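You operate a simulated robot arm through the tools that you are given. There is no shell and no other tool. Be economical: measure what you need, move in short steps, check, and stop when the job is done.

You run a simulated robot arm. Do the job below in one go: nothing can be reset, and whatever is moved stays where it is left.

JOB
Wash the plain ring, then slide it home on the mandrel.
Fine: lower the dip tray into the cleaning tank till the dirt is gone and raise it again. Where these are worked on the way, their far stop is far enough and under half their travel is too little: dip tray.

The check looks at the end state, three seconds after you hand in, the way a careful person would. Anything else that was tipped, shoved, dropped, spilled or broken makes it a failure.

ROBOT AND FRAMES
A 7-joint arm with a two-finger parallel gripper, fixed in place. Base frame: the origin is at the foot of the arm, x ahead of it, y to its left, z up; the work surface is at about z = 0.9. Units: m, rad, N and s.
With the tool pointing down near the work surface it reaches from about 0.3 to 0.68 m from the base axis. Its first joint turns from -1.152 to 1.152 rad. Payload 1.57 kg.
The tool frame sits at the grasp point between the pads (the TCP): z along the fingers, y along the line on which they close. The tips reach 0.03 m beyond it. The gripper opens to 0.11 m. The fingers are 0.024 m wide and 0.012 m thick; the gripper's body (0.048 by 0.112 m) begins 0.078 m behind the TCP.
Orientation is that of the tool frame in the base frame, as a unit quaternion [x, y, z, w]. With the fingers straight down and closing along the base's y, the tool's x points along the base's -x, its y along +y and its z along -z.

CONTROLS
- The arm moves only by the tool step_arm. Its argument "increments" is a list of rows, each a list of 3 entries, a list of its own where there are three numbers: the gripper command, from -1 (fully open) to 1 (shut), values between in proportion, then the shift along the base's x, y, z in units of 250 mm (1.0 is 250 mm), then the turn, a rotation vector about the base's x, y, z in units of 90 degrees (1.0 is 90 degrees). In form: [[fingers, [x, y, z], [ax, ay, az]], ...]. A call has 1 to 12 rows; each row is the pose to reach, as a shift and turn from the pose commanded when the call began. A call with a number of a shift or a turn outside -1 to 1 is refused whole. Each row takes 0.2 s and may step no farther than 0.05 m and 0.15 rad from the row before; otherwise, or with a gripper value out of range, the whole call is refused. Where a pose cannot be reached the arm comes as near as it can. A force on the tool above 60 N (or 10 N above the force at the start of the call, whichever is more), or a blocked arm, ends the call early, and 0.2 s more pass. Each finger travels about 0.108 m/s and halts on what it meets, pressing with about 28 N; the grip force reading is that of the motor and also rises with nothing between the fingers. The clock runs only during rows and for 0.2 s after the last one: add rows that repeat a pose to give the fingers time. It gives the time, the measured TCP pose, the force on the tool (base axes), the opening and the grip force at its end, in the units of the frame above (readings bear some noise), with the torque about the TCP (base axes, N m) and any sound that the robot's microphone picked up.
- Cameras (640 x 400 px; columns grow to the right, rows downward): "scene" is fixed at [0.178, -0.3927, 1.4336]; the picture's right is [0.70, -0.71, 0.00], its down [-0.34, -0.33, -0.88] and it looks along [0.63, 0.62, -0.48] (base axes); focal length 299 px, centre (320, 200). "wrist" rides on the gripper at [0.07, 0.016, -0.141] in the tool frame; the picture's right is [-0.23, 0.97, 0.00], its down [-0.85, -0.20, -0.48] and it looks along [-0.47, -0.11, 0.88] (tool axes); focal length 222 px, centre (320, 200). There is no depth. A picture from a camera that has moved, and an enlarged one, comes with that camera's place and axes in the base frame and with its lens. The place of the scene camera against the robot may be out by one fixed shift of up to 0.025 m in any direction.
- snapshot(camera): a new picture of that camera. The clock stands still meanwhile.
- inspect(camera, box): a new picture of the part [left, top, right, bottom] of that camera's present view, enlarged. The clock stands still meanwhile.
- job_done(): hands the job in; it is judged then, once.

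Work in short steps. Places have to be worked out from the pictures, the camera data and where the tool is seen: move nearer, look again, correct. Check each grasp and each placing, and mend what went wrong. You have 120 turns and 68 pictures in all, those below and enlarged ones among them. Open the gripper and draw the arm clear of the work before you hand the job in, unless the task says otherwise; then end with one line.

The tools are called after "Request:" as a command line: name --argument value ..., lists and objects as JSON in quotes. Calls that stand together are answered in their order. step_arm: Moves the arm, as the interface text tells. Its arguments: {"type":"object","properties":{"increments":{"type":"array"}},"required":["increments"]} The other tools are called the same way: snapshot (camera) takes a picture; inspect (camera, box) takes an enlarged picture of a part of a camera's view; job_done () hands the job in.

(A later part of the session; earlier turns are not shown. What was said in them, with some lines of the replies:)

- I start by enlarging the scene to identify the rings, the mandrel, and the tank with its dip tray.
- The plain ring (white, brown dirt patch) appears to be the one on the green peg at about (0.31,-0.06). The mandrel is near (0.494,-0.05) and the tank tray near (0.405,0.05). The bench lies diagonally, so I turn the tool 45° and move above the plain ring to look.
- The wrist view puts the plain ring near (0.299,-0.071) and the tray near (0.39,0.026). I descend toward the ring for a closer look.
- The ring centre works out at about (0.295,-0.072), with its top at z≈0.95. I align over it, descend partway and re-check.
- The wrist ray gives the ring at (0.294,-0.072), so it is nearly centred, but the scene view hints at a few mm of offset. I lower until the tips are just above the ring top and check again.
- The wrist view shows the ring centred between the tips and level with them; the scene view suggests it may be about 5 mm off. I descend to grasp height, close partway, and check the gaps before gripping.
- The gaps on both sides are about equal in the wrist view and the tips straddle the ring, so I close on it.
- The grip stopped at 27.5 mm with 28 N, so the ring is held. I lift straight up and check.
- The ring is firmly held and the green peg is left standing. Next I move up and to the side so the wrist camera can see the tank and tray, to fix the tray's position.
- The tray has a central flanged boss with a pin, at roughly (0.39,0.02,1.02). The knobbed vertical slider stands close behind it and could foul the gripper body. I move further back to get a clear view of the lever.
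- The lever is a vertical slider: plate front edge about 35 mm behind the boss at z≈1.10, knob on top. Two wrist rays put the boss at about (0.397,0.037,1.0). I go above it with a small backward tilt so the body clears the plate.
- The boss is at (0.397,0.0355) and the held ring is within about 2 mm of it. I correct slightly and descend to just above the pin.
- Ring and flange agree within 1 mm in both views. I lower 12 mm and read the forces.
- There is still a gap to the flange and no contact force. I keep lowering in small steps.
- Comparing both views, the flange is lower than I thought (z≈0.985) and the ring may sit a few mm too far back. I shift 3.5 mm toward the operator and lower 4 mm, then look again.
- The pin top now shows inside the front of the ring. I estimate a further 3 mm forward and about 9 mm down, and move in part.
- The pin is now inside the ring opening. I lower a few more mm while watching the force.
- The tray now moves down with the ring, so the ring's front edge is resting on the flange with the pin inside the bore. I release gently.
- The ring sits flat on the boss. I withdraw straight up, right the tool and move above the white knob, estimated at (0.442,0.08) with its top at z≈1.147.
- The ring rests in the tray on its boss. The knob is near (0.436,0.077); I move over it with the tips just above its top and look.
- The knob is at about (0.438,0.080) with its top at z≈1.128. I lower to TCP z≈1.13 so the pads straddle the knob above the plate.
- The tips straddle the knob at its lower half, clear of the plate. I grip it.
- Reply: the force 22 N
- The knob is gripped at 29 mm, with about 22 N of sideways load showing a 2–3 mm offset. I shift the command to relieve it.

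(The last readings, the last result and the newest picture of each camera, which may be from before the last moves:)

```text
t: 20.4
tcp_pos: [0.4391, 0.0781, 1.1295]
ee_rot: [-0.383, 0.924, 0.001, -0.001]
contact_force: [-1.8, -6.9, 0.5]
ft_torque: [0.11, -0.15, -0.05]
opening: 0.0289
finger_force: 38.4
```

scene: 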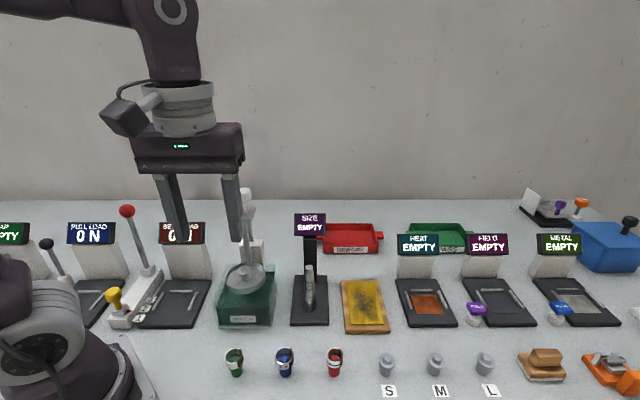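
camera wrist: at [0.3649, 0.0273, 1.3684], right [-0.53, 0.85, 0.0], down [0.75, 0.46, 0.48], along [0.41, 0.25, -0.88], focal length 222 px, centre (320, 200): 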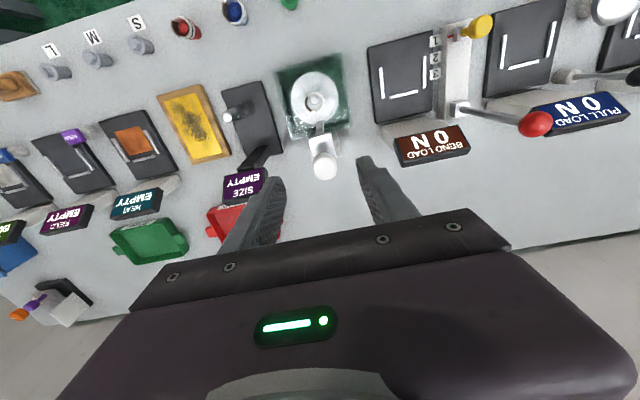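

The side load is mostly gone. I lower the tray, watching the vertical force for the far stop.

Request:
step_arm --increments '[[1, [0, 0, -0.04], [0, 0, 0]], [1, [0, 0, -0.08], [0, 0, 0]], [1, [0, 0, -0.12], [0, 0, 0]]]'

Request:
inspect --camera "scene" --box '[190, 160, 310, 340]'

```text
t: 21.2
tcp_pos: [0.4404, 0.079, 1.0995]
ee_rot: [-0.382, 0.924, 0.0, 0.0]
contact_force: [-7.7, 4.1, 1.3]
ft_torque: [0.3, 0.11, 0.13]
opening: 0.029
finger_force: 38.8
```

```text
2.22 times, centred on (250, 250) of scene
camera zoom: at [0.1777, -0.3926, 1.4337], right [0.7, -0.71, 0.0], down [-0.34, -0.33, -0.88], along [0.63, 0.62, -0.48], focal length 664 px, centre (476, 89)
```

zoom: 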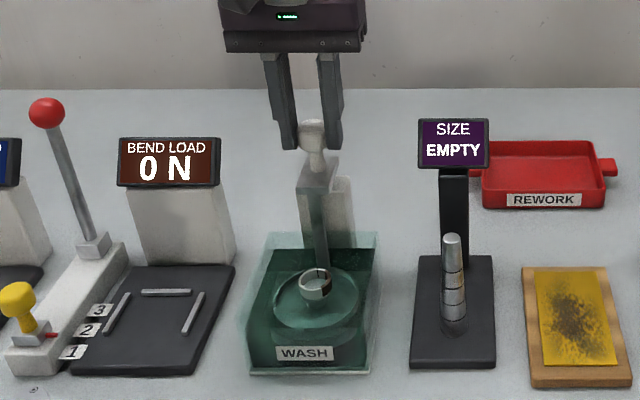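

The tray sinks into the liquid with the ring on it. I continue down toward the stop.

Request:
step_arm --increments '[[1, [-0.004, 0.004, -0.04], [0, 0, 0]], [1, [-0.004, 0.004, -0.08], [0, 0, 0]], [1, [-0.004, 0.004, -0.1], [0, 0, 0]]]'

```text
t: 22.0
tcp_pos: [0.4397, 0.0792, 1.076]
ee_rot: [-0.382, 0.924, -0.002, 0.002]
contact_force: [0.0, 3.4, 29.0]
ft_torque: [0.16, -0.14, -0.02]
opening: 0.0289
finger_force: 39.2
```

The 29 N upward force shows the far stop. I ease off slightly and hold for a couple of seconds to wash.

Request:
step_arm --increments '[[1, [0, 0, 0.004], [0, 0, 0]], [1, [0, 0, 0.004], [0, 0, 0]], [1, [0, 0, 0.004], [0, 0, 0]], [1, [0, 0, 0.004], [0, 0, 0]], [1, [0, 0, 0.004], [0, 0, 0]], [1, [0, 0, 0.004], [0, 0, 0]], [1, [0, 0, 0.004], [0, 0, 0]], [1, [0, 0, 0.004], [0, 0, 0]], [1, [0, 0, 0.004], [0, 0, 0]], [1, [0, 0, 0.004], [0, 0, 0]], [1, [0, 0, 0.004], [0, 0, 0]], [1, [0, 0, 0.004], [0, 0, 0]]]'

Request:
inspect --camera "scene" --box '[220, 240, 300, 310]'

```text
t: 24.6
tcp_pos: [0.4399, 0.0795, 1.0744]
ee_rot: [-0.383, 0.924, 0.0, 0.002]
contact_force: [17.0, 6.8, 9.2]
ft_torque: [0.15, -0.26, -0.02]
opening: 0.029
finger_force: 38.7
```

```text
5.71 times, centred on (260, 275) of scene
camera zoom: at [0.1784, -0.3925, 1.4336], right [0.7, -0.71, 0.0], down [-0.34, -0.33, -0.88], along [0.63, 0.62, -0.48], focal length 1707 px, centre (663, -229)
```

zoom: 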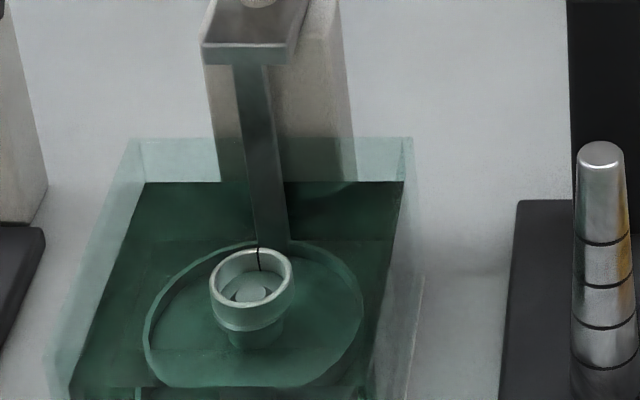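

The dirt is gone. I raise the tray back up slowly, toward its top stop.

Request:
step_arm --increments '[[1, [0.0, 0.0, 0.04], [0, 0, 0]], [1, [0.0, 0.0, 0.08], [0, 0, 0]], [1, [0.0, 0.0, 0.12], [0, 0, 0]], [1, [0.0, 0.0, 0.16], [0, 0, 0]], [1, [0.0, 0.0, 0.2], [0, 0, 0]], [1, [0.0, 0.0, 0.222], [0, 0, 0]]]'

```text
t: 26.0
tcp_pos: [0.439, 0.0787, 1.1305]
ee_rot: [-0.383, 0.924, -0.001, 0.001]
contact_force: [27.3, -1.5, -3.1]
ft_torque: [-0.36, 0.06, -0.03]
opening: 0.0289
finger_force: 38.8
```

The tray is back at its earlier height with some side load in x. I relieve that and nudge up 3 mm to find the top stop.

Request:
step_arm --increments '[[1, [0.008, 0.0, 0.0], [0, 0, 0]], [1, [0.008, 0.0, 0.006], [0, 0, 0]], [1, [0.008, 0.0, 0.012], [0, 0, 0]]]'

Request:
inspect --camera "scene" --box '[200, 180, 320, 290]'

```text
t: 26.8
tcp_pos: [0.4394, 0.0789, 1.1334]
ee_rot: [-0.383, 0.924, 0.0, -0.001]
contact_force: [10.4, -8.9, -3.4]
ft_torque: [-0.09, -0.05, -0.12]
opening: 0.0292
finger_force: 38.6
```

```text
3.64 times, centred on (260, 235) of scene
camera zoom: at [0.1783, -0.393, 1.4335], right [0.7, -0.71, 0.0], down [-0.34, -0.33, -0.88], along [0.63, 0.62, -0.48], focal length 1086 px, centre (538, 73)
```

zoom: 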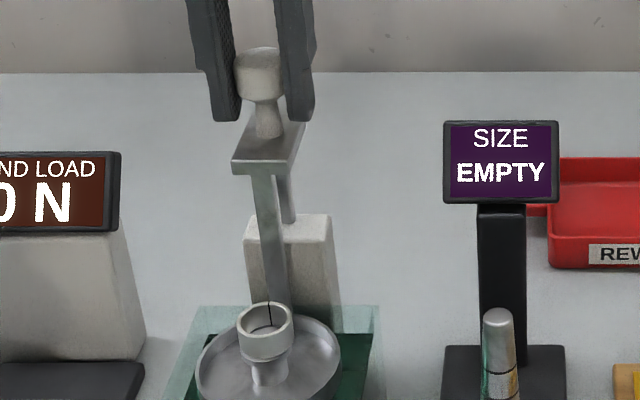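

The ring is clean and the tray is up. I make one more small nudge to confirm the top stop, then release.

Request:
step_arm --increments '[[1, [0.004, -0.004, 0.008], [0, 0, 0]], [1, [0.004, -0.004, 0.012], [0, 0, 0]]]'

```text
t: 27.4
tcp_pos: [0.4398, 0.0783, 1.1379]
ee_rot: [-0.384, 0.924, 0.001, -0.001]
contact_force: [2.1, 1.6, -3.6]
ft_torque: [-0.59, 0.69, 0.08]
opening: 0.0292
finger_force: 39.1
```

Compared with the first pictures, the knob sits about 1 cm lower than its start height, so my ring placement must have pushed the tray down. I keep raising gently.

Request:
step_arm --increments '[[1, [0, 0, 0.012], [0, 0, 0]], [1, [0, 0, 0.024], [0, 0, 0]]]'

```text
t: 28.0
tcp_pos: [0.4396, 0.0793, 1.1437]
ee_rot: [-0.383, 0.924, 0.002, -0.001]
contact_force: [-9.8, 5.8, -3.6]
ft_torque: [0.0, 0.21, 0.07]
opening: 0.0291
finger_force: 38.8
```

Request:
step_arm --increments '[[1, [-0.004, 0.004, 0.008], [0, 0, 0]], [1, [-0.004, 0.004, 0.016], [0, 0, 0]]]'

Request:
inspect --camera "scene" --box '[200, 170, 300, 290]'

```text
t: 28.6
tcp_pos: [0.4397, 0.0802, 1.1469]
ee_rot: [-0.383, 0.924, 0.0, -0.001]
contact_force: [-3.5, 3.4, -27.3]
ft_torque: [0.27, -0.21, 0.0]
opening: 0.0288
finger_force: 39.0
```

```text
3.33 times, centred on (250, 230) of scene
camera zoom: at [0.1783, -0.3925, 1.4336], right [0.7, -0.71, 0.0], down [-0.34, -0.33, -0.88], along [0.63, 0.62, -0.48], focal length 996 px, centre (553, 100)
```

zoom: 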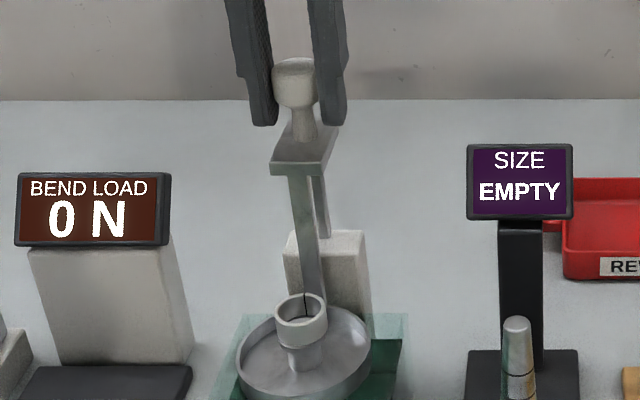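

The 27 N downward force confirms the top stop. I ease off, release the knob and rise clear.

Request:
step_arm --increments '[[1, [0, 0, -0.008], [0, 0, 0]], [0.3, [0, 0, -0.008], [0, 0, 0]], [-0.1, [0, 0, -0.008], [0, 0, 0]], [-0.1, [0, 0, 0.08], [0, 0, 0]], [-0.1, [0, 0, 0.24], [0, 0, 0]], [-0.1, [0, 0, 0.36], [0, 0, 0]], [-0.1, [-0.08, -0.08, 0.36], [0, 0, 0]], [-0.1, [-0.17, -0.17, 0.36], [0, 0, 0]], [-0.1, [-0.17, -0.17, 0.36], [0.0338, -0.0338, 0]], [-0.1, [-0.17, -0.17, 0.3], [0.0675, -0.0675, 0]], [-0.1, [-0.17, -0.17, 0.12], [0.0675, -0.0675, 0]], [-0.1, [-0.17, -0.17, -0.04], [0.0675, -0.0675, 0]]]'

Request:
inspect --camera "wrist" --box '[220, 80, 420, 240]'

Request:
inspect --camera "scene" --box '[200, 170, 320, 290]'

```text
t: 31.2
tcp_pos: [0.3997, 0.035, 1.1347]
ee_rot: [-0.381, 0.921, 0.029, 0.07]
contact_force: [0.8, 0.4, -0.4]
ft_torque: [0.01, 0.01, -0.01]
opening: 0.0606
finger_force: 0.1
```

```text
2.50 times, centred on (320, 160) of wrist
camera zoom: at [0.3231, -0.0169, 1.2639], right [-0.53, 0.85, 0.03], down [0.69, 0.41, 0.6], along [0.5, 0.34, -0.8], focal length 555 px, centre (320, 300)
```

zoom: 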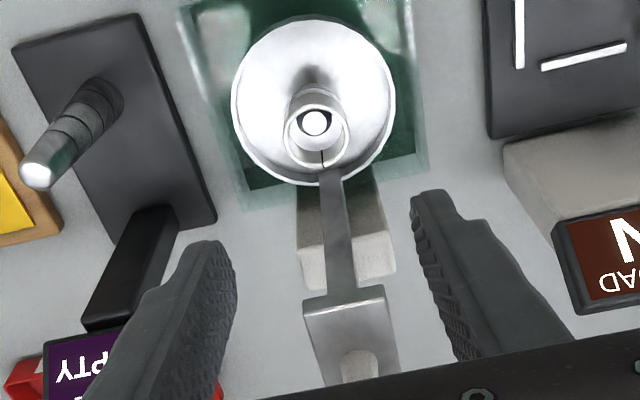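

```text
3.33 times, centred on (260, 230) of scene
camera zoom: at [0.178, -0.3927, 1.4336], right [0.7, -0.71, 0.0], down [-0.34, -0.33, -0.88], along [0.63, 0.62, -0.48], focal length 996 px, centre (520, 100)
```

zoom: 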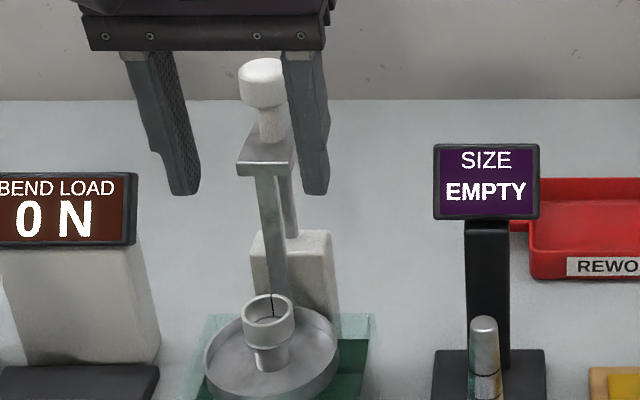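

The tray holds at the top and the clean ring sits on the boss. I go back to the known release pose, corrected for the raised tray, stopping just above it to check.

Request:
step_arm --increments '[[-0.1, [-0.039, -0.02, -0.12], [0, 0, 0]], [-0.1, [-0.039, -0.02, -0.26], [0, 0, 0]], [-0.1, [-0.039, -0.02, -0.36], [0, 0, 0]], [0.1, [-0.039, -0.02, -0.36], [0, 0, 0]]]'

Request:
inspect --camera "wrist" --box '[270, 120, 370, 220]'

Request:
inspect --camera "scene" --box '[220, 210, 300, 290]'

```text
t: 32.2
tcp_pos: [0.3887, 0.0336, 1.0444]
ee_rot: [-0.382, 0.921, 0.028, 0.07]
contact_force: [-0.3, -0.4, 0.6]
ft_torque: [-0.02, -0.01, 0.03]
opening: 0.0492
finger_force: 0.0
```

```text
4.00 times, centred on (320, 170) of wrist
camera zoom: at [0.3121, -0.0198, 1.1743], right [-0.53, 0.85, 0.03], down [0.69, 0.41, 0.6], along [0.5, 0.34, -0.8], focal length 888 px, centre (320, 320)
```

zoom: 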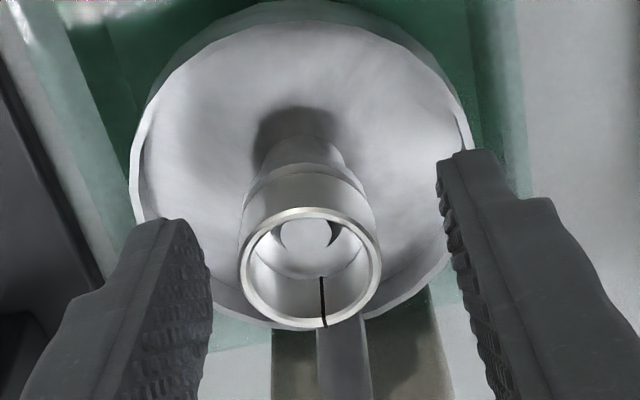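

```text
5.00 times, centred on (260, 250) of scene
camera zoom: at [0.178, -0.3927, 1.4336], right [0.7, -0.71, 0.0], down [-0.34, -0.33, -0.88], along [0.63, 0.62, -0.48], focal length 1494 px, centre (620, -50)
```

zoom: 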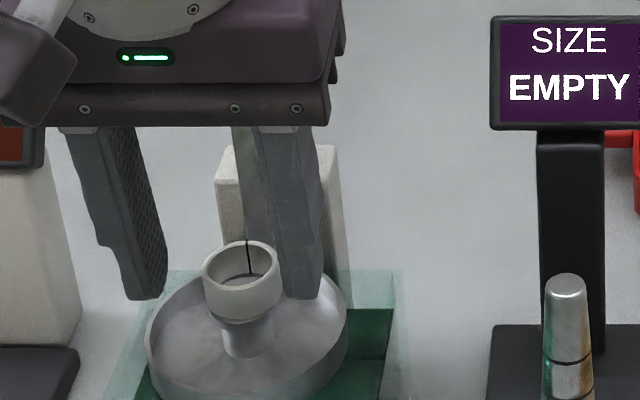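

The ring is already at grasp height relative to the tips, just about 3 mm to one side. I shift, rise 2 mm to stay off the flange, and close.

Request:
step_arm --increments '[[0.1, [0.008, -0.008, 0.008], [0, 0, 0]], [0.4, [0.008, -0.008, 0.008], [0, 0, 0]], [1, [0.008, -0.008, 0.008], [0, 0, 0]], [1, [0.008, -0.008, 0.008], [0, 0, 0]]]'

Request:
inspect --camera "wrist" --box '[270, 120, 370, 220]'

```text
t: 33.2
tcp_pos: [0.3896, 0.0318, 1.0481]
ee_rot: [-0.382, 0.921, 0.029, 0.069]
contact_force: [0.6, 0.2, 0.7]
ft_torque: [0.01, 0.02, 0.0]
opening: 0.0275
finger_force: 28.2
```

```text
4.00 times, centred on (320, 170) of wrist
camera zoom: at [0.3139, -0.0216, 1.1775], right [-0.53, 0.85, 0.03], down [0.69, 0.41, 0.6], along [0.5, 0.34, -0.8], focal length 888 px, centre (320, 320)
```

zoom: 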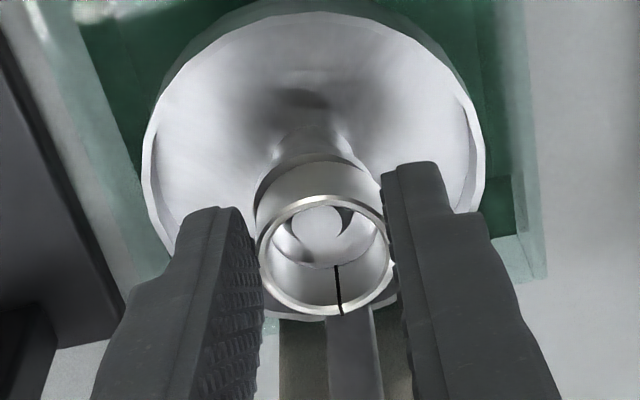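

The ring is gripped squarely (27.5 mm). Rays from three views put the mandrel at about (0.476,-0.061) with its tip at z≈1.027. I lift the ring out and carry it above the mandrel.

Request:
step_arm --increments '[[1, [0, 0, 0.05], [0, 0, 0]], [1, [0, 0, 0.2], [0, 0, 0]], [1, [0, 0, 0.38], [0, 0, 0]], [1, [0, 0, 0.56], [0, 0, 0]], [1, [0.1, -0.12, 0.56], [0, 0, 0]], [1, [0.2, -0.24, 0.56], [0, 0, 0]], [1, [0.334, -0.383, 0.5], [0, 0, 0]], [1, [0.334, -0.383, 0.36], [0, 0, 0]], [1, [0.334, -0.383, 0.2], [0, 0, 0]], [1, [0.334, -0.383, 0.2], [0, 0, 0]]]'

Request:
inspect --camera "wrist" --box '[240, 90, 400, 220]'

Request:
inspect --camera "scene" --box '[230, 190, 390, 330]'

```text
refused: row 7 steps farther than a row can; nothing moved
```

```text
3.08 times, centred on (320, 155) of wrist
camera zoom: at [0.3139, -0.0216, 1.1775], right [-0.53, 0.85, 0.03], down [0.69, 0.41, 0.6], along [0.5, 0.34, -0.8], focal length 684 px, centre (320, 338)
```

zoom: 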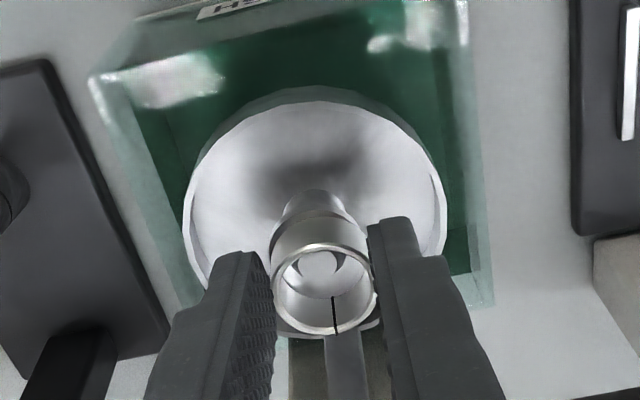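

```text
2.86 times, centred on (310, 260) of scene
camera zoom: at [0.178, -0.3927, 1.4336], right [0.7, -0.71, 0.0], down [-0.34, -0.33, -0.88], along [0.63, 0.62, -0.48], focal length 854 px, centre (349, 29)
```

zoom: 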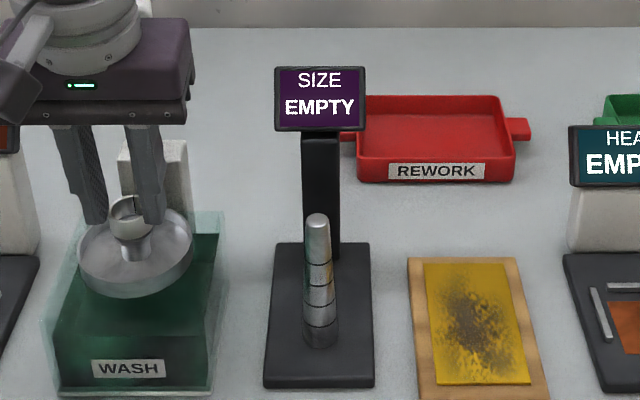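

The call was refused for an oversized row, so nothing moved. I repeat it with smaller rows.

Request:
step_arm --increments '[[1, [0, 0, 0.05], [0, 0, 0]], [1, [0, 0, 0.2], [0, 0, 0]], [1, [0, 0, 0.38], [0, 0, 0]], [1, [0, 0, 0.56], [0, 0, 0]], [1, [0.09, -0.1, 0.56], [0, 0, 0]], [1, [0.18, -0.2, 0.56], [0, 0, 0]], [1, [0.26, -0.3, 0.56], [0, 0, 0]], [1, [0.334, -0.383, 0.5], [0, 0, 0]], [1, [0.334, -0.383, 0.36], [0, 0, 0]], [1, [0.334, -0.383, 0.2], [0, 0, 0]], [1, [0.334, -0.383, 0.2], [0, 0, 0]]]'

```text
t: 35.6
tcp_pos: [0.4745, -0.0669, 1.0997]
ee_rot: [-0.382, 0.921, 0.029, 0.069]
contact_force: [0.2, 0.3, -1.0]
ft_torque: [-0.02, 0.02, 0.01]
opening: 0.0278
finger_force: 28.0
```

The ring is still held. I look at its alignment over the mandrel from both cameras.

Request:
inspect --camera "wrist" --box '[260, 100, 380, 220]'

Request:
inspect --camera "scene" --box '[260, 200, 360, 300]'

```text
3.33 times, centred on (320, 160) of wrist
camera zoom: at [0.3982, -0.1188, 1.2281], right [-0.53, 0.85, 0.03], down [0.69, 0.41, 0.6], along [0.5, 0.34, -0.8], focal length 740 px, centre (320, 333)
```

zoom: 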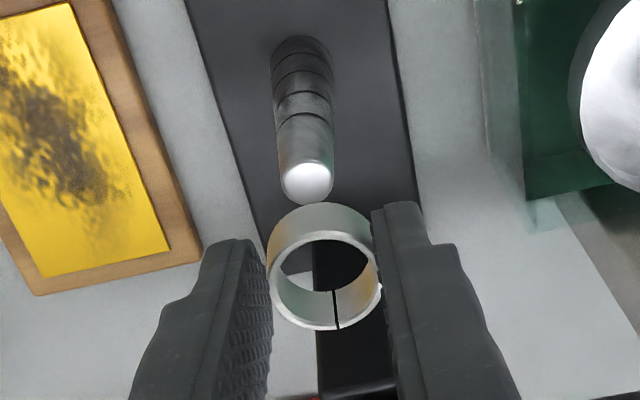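

```text
4.00 times, centred on (310, 250) of scene
camera zoom: at [0.178, -0.3927, 1.4336], right [0.7, -0.71, 0.0], down [-0.34, -0.33, -0.88], along [0.63, 0.62, -0.48], focal length 1195 px, centre (360, 0)
```

zoom: 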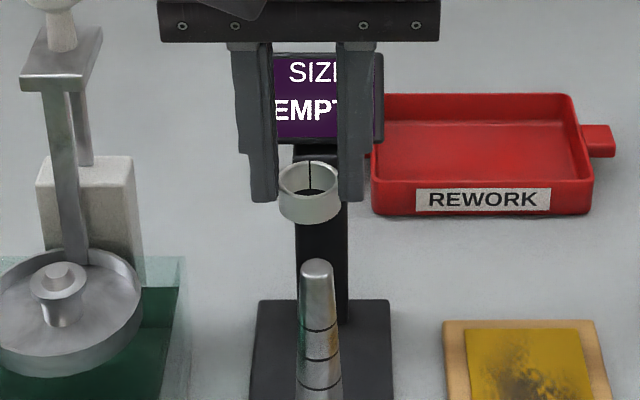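

The ring is about 2–3 mm off the mandrel axis. I shift y by -3 mm and lower 20 mm, staying above the tip, and re-check.

Request:
step_arm --increments '[[1, [0, -0.012, -0.04], [0, 0, 0]], [1, [0, -0.012, -0.085], [0, 0, 0]], [1, [0, -0.012, -0.085], [0, 0, 0]]]'

Request:
inspect --camera "wrist" --box '[260, 100, 380, 220]'

Request:
inspect --camera "scene" --box '[270, 220, 350, 300]'

```text
t: 36.4
tcp_pos: [0.4731, -0.0699, 1.0785]
ee_rot: [-0.381, 0.921, 0.029, 0.069]
contact_force: [-0.7, -0.1, -0.7]
ft_torque: [0.0, -0.01, -0.02]
opening: 0.0275
finger_force: 28.5
```

```text
3.33 times, centred on (320, 160) of wrist
camera zoom: at [0.398, -0.1215, 1.2075], right [-0.53, 0.85, 0.03], down [0.69, 0.41, 0.6], along [0.5, 0.34, -0.8], focal length 740 px, centre (320, 333)
```

zoom: 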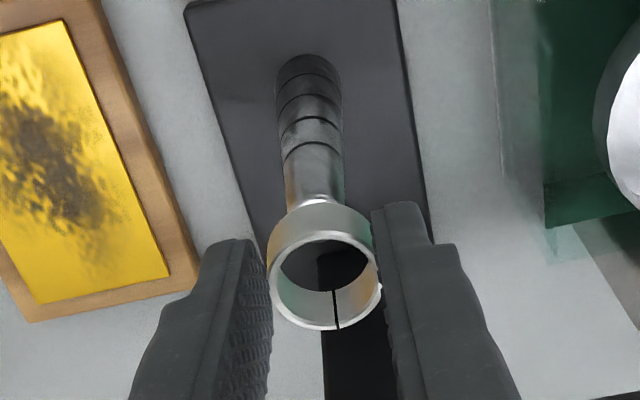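

```text
5.00 times, centred on (310, 260) of scene
camera zoom: at [0.178, -0.3927, 1.4336], right [0.7, -0.71, 0.0], down [-0.34, -0.33, -0.88], along [0.63, 0.62, -0.48], focal length 1494 px, centre (370, -100)
```

zoom: 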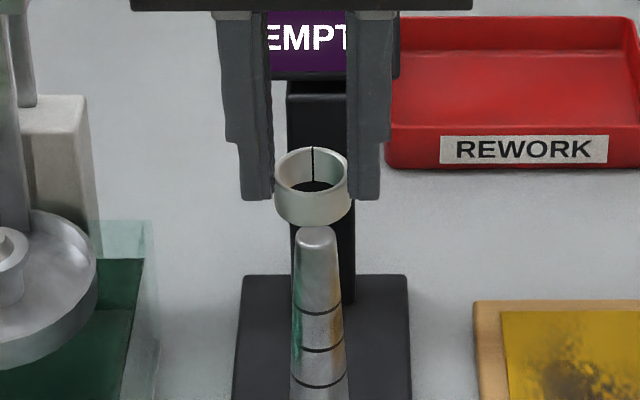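

Laterally it is aligned. Combining both views, the ring sits about 5–6 mm too far back. I shift 5 mm toward the operator, lower 5 mm, and check with the wrist camera.

Request:
step_arm --increments '[[1, [-0.014, -0.014, 0], [0, 0, 0]], [1, [-0.014, -0.014, -0.02], [0, 0, 0]], [1, [-0.014, -0.014, -0.02], [0, 0, 0]]]'

Request:
inspect --camera "wrist" --box '[280, 120, 360, 200]'

```text
t: 37.2
tcp_pos: [0.4711, -0.0721, 1.0719]
ee_rot: [-0.382, 0.921, 0.029, 0.068]
contact_force: [0.0, 0.7, -0.5]
ft_torque: [0.01, 0.01, 0.01]
opening: 0.0275
finger_force: 28.4
```

```text
5.00 times, centred on (320, 160) of wrist
camera zoom: at [0.3948, -0.1247, 1.2018], right [-0.53, 0.85, 0.03], down [0.69, 0.41, 0.6], along [0.5, 0.34, -0.8], focal length 1111 px, centre (320, 400)
```

zoom: 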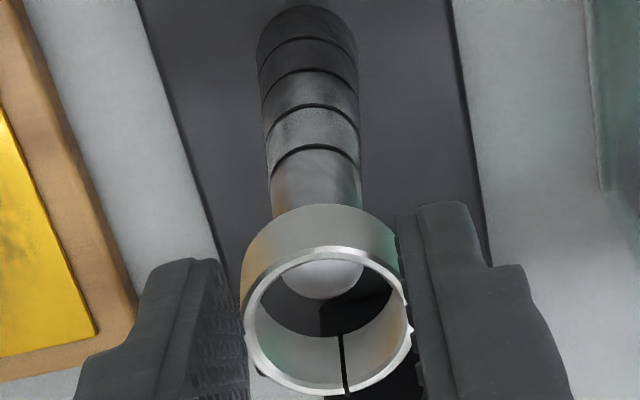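

The mandrel tip now shows centred in the ring's lower opening. I lower gently, watching the force.

Request:
step_arm --increments '[[1, [0, 0, -0.02], [0, 0, 0]], [1, [0, 0, -0.04], [0, 0, 0]]]'

Request:
inspect --camera "wrist" --box '[280, 120, 360, 200]'

```text
t: 37.8
tcp_pos: [0.4711, -0.0729, 1.0634]
ee_rot: [-0.382, 0.921, 0.029, 0.069]
contact_force: [1.0, -0.3, -1.2]
ft_torque: [-0.01, -0.02, -0.01]
opening: 0.0273
finger_force: 28.0
```

```text
5.00 times, centred on (320, 160) of wrist
camera zoom: at [0.3946, -0.1254, 1.1918], right [-0.53, 0.85, 0.03], down [0.69, 0.41, 0.6], along [0.5, 0.34, -0.8], focal length 1111 px, centre (320, 400)
```

zoom: 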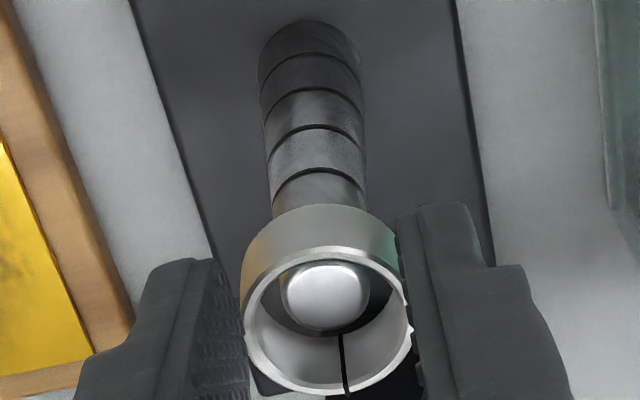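

The tip is centred inside the ring with no contact force. I continue down in 8 mm rows.

Request:
step_arm --increments '[[1, [0, 0, -0.03], [0, 0, 0]], [1, [0, 0, -0.06], [0, 0, 0]], [1, [0, 0, -0.08], [0, 0, 0]]]'

```text
t: 38.6
tcp_pos: [0.4708, -0.0726, 1.0425]
ee_rot: [-0.382, 0.921, 0.028, 0.07]
contact_force: [6.3, 3.3, 3.1]
ft_torque: [0.17, -0.31, -0.04]
opening: 0.0276
finger_force: 28.2
```

A light +n side force of about 7 N means the ring should shift about 1 mm back. I correct and continue slowly.

Request:
step_arm --increments '[[1, [0.006, 0.004, 0], [0, 0, 0]], [1, [0.006, 0.004, -0.016], [0, 0, 0]], [1, [0.006, 0.004, -0.032], [0, 0, 0]]]'

```text
t: 39.4
tcp_pos: [0.4704, -0.0714, 1.0348]
ee_rot: [-0.381, 0.921, 0.029, 0.07]
contact_force: [1.3, 1.0, 0.3]
ft_torque: [0.04, -0.06, 0.0]
opening: 0.0279
finger_force: 28.1
```

The side load has vanished and the ring slides freely. I continue.

Request:
step_arm --increments '[[1, [0, 0, -0.024], [0, 0, 0]], [1, [0, 0, -0.048], [0, 0, 0]], [1, [0, 0, -0.064], [0, 0, 0]]]'

Request:
inspect --camera "scene" --box '[270, 210, 350, 310]'

```text
t: 40.2
tcp_pos: [0.4718, -0.0721, 1.0185]
ee_rot: [-0.383, 0.921, 0.029, 0.069]
contact_force: [-0.4, 0.3, -0.4]
ft_torque: [0.02, 0.01, -0.01]
opening: 0.0275
finger_force: 28.6
```

```text
4.00 times, centred on (310, 260) of scene
camera zoom: at [0.178, -0.3927, 1.4336], right [0.7, -0.71, 0.0], down [-0.34, -0.33, -0.88], along [0.63, 0.62, -0.48], focal length 1195 px, centre (360, -40)
```

zoom: 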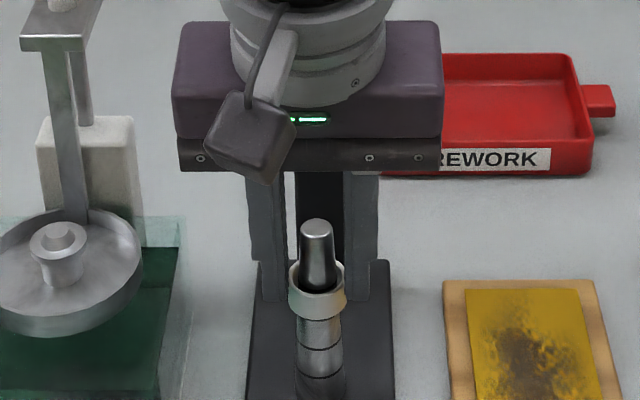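

The ring is around the mandrel's upper section, moving freely. I continue down toward its seat.

Request:
step_arm --increments '[[1, [0, 0, -0.024], [0, 0, 0]], [1, [0, 0, -0.048], [0, 0, 0]], [1, [0, 0, -0.064], [0, 0, 0]]]'

```text
t: 41.0
tcp_pos: [0.4727, -0.0713, 1.0029]
ee_rot: [-0.381, 0.921, 0.028, 0.07]
contact_force: [10.2, 0.8, 3.8]
ft_torque: [0.1, -0.55, -0.1]
opening: 0.0276
finger_force: 28.1
```

A side force of about 10 N in +x means the clearance is tightening. I recentre by 1.5 mm and go on more slowly.

Request:
step_arm --increments '[[1, [0.006, 0, 0], [0, 0, 0]], [1, [0.006, 0, -0.012], [0, 0, 0]], [1, [0.006, 0, -0.024], [0, 0, 0]]]'

```text
t: 41.8
tcp_pos: [0.4739, -0.0725, 0.9965]
ee_rot: [-0.381, 0.921, 0.028, 0.069]
contact_force: [4.5, -1.7, 5.9]
ft_torque: [-0.01, -0.21, -0.07]
opening: 0.028
finger_force: 28.4
```

Request:
step_arm --increments '[[1, [0.002, -0.002, -0.012], [0, 0, 0]], [1, [0.002, -0.002, -0.02], [0, 0, 0]]]'

Request:
inspect --camera "scene" --box '[270, 210, 350, 310]'

```text
t: 42.4
tcp_pos: [0.4735, -0.0723, 0.9913]
ee_rot: [-0.382, 0.921, 0.029, 0.07]
contact_force: [0.1, 1.4, 20.9]
ft_torque: [0.2, -0.16, 0.02]
opening: 0.0278
finger_force: 28.6
```

```text
4.00 times, centred on (310, 260) of scene
camera zoom: at [0.1776, -0.3926, 1.4337], right [0.7, -0.71, 0.0], down [-0.34, -0.33, -0.88], along [0.63, 0.62, -0.48], focal length 1195 px, centre (360, -40)
```

zoom: 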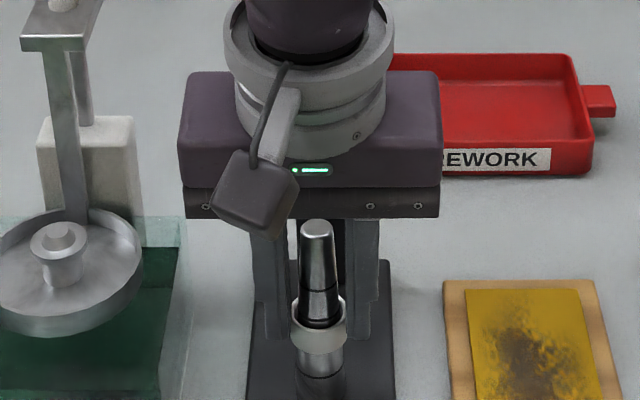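

The 21 N upward force suggests the ring is reaching the taper that fits it. I press 2 mm further to see whether it still moves.

Request:
step_arm --increments '[[1, [0, 0, -0.006], [0, 0, 0]], [1, [0, 0, -0.008], [0, 0, 0]]]'

```text
t: 43.0
tcp_pos: [0.4722, -0.0717, 0.9901]
ee_rot: [-0.382, 0.921, 0.029, 0.069]
contact_force: [-4.1, 2.7, 20.3]
ft_torque: [0.29, -0.01, 0.08]
opening: 0.0274
finger_force: 28.2
```

The force stays at 20 N with barely any motion, so the ring is home or slipping in the fingers. I release, rise clear, and read the SIZE display.

Request:
step_arm --increments '[[0.6, [0, 0, 0], [0, 0, 0]], [0.2, [0, 0, 0], [0, 0, 0]], [0.1, [0, 0, 0.1], [0, 0, 0]], [0.1, [0, 0, 0.28], [0, 0, 0]], [0.1, [0, 0, 0.46], [0, 0, 0]], [0.1, [0, 0, 0.64], [0, 0, 0]], [0.1, [0, 0, 0.8], [0, 0, 0]], [0.1, [0, 0, 0.8], [0, 0, 0]]]'

Request:
inspect --camera "scene" --box '[260, 200, 360, 330]'

```text
t: 44.8
tcp_pos: [0.4733, -0.0741, 1.1908]
ee_rot: [-0.382, 0.921, 0.028, 0.069]
contact_force: [0.1, -0.2, 0.1]
ft_torque: [-0.02, 0.04, 0.0]
opening: 0.0496
finger_force: 0.0
```

```text
3.08 times, centred on (310, 265) of scene
camera zoom: at [0.178, -0.3927, 1.4336], right [0.7, -0.71, 0.0], down [-0.34, -0.33, -0.88], along [0.63, 0.62, -0.48], focal length 919 px, centre (351, 0)
```

zoom: 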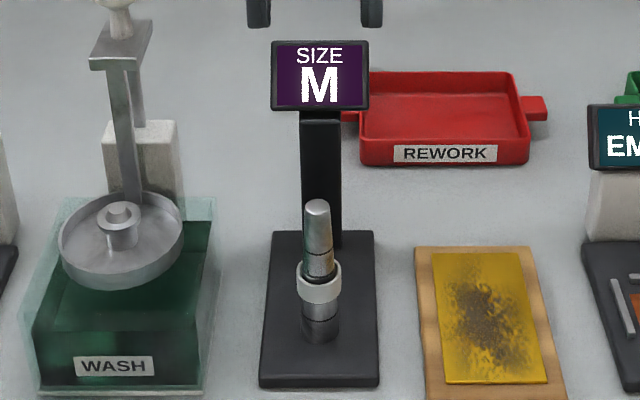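

The display reads SIZE M, and the clean ring sits level on the M section, so it is home. I draw the arm up and back, and take a final look at the bench.

Request:
step_arm --increments '[[-0.2, [-0.03, -0.03, 0.1], [0, 0, 0]], [-0.5, [-0.1, -0.1, 0.2], [0, 0, 0]], [-1, [-0.18, -0.18, 0.24], [0, 0, 0]], [-1, [-0.18, -0.18, 0.24], [0, 0, 0]]]'

Request:
snapshot --camera "scene"

```text
t: 45.8
tcp_pos: [0.4288, -0.1165, 1.2506]
ee_rot: [-0.381, 0.921, 0.028, 0.07]
contact_force: [0.2, 0.1, 0.3]
ft_torque: [0.02, 0.01, -0.02]
opening: 0.1101
finger_force: 0.1
```

```text
3 pictures are left
```

scene: 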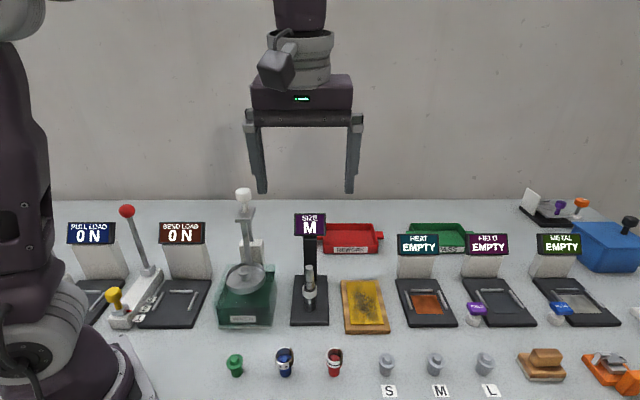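

Nothing else on the bench has moved, the tray is up, the ring is home, and the gripper is open and clear. I hand in.

Request:
job_done

```text
The job is handed in.
```

The plain ring is washed clean and sits home on the mandrel, where the display reads SIZE M. The dip tray is back at its top stop, and nothing else on the bench was disturbed.
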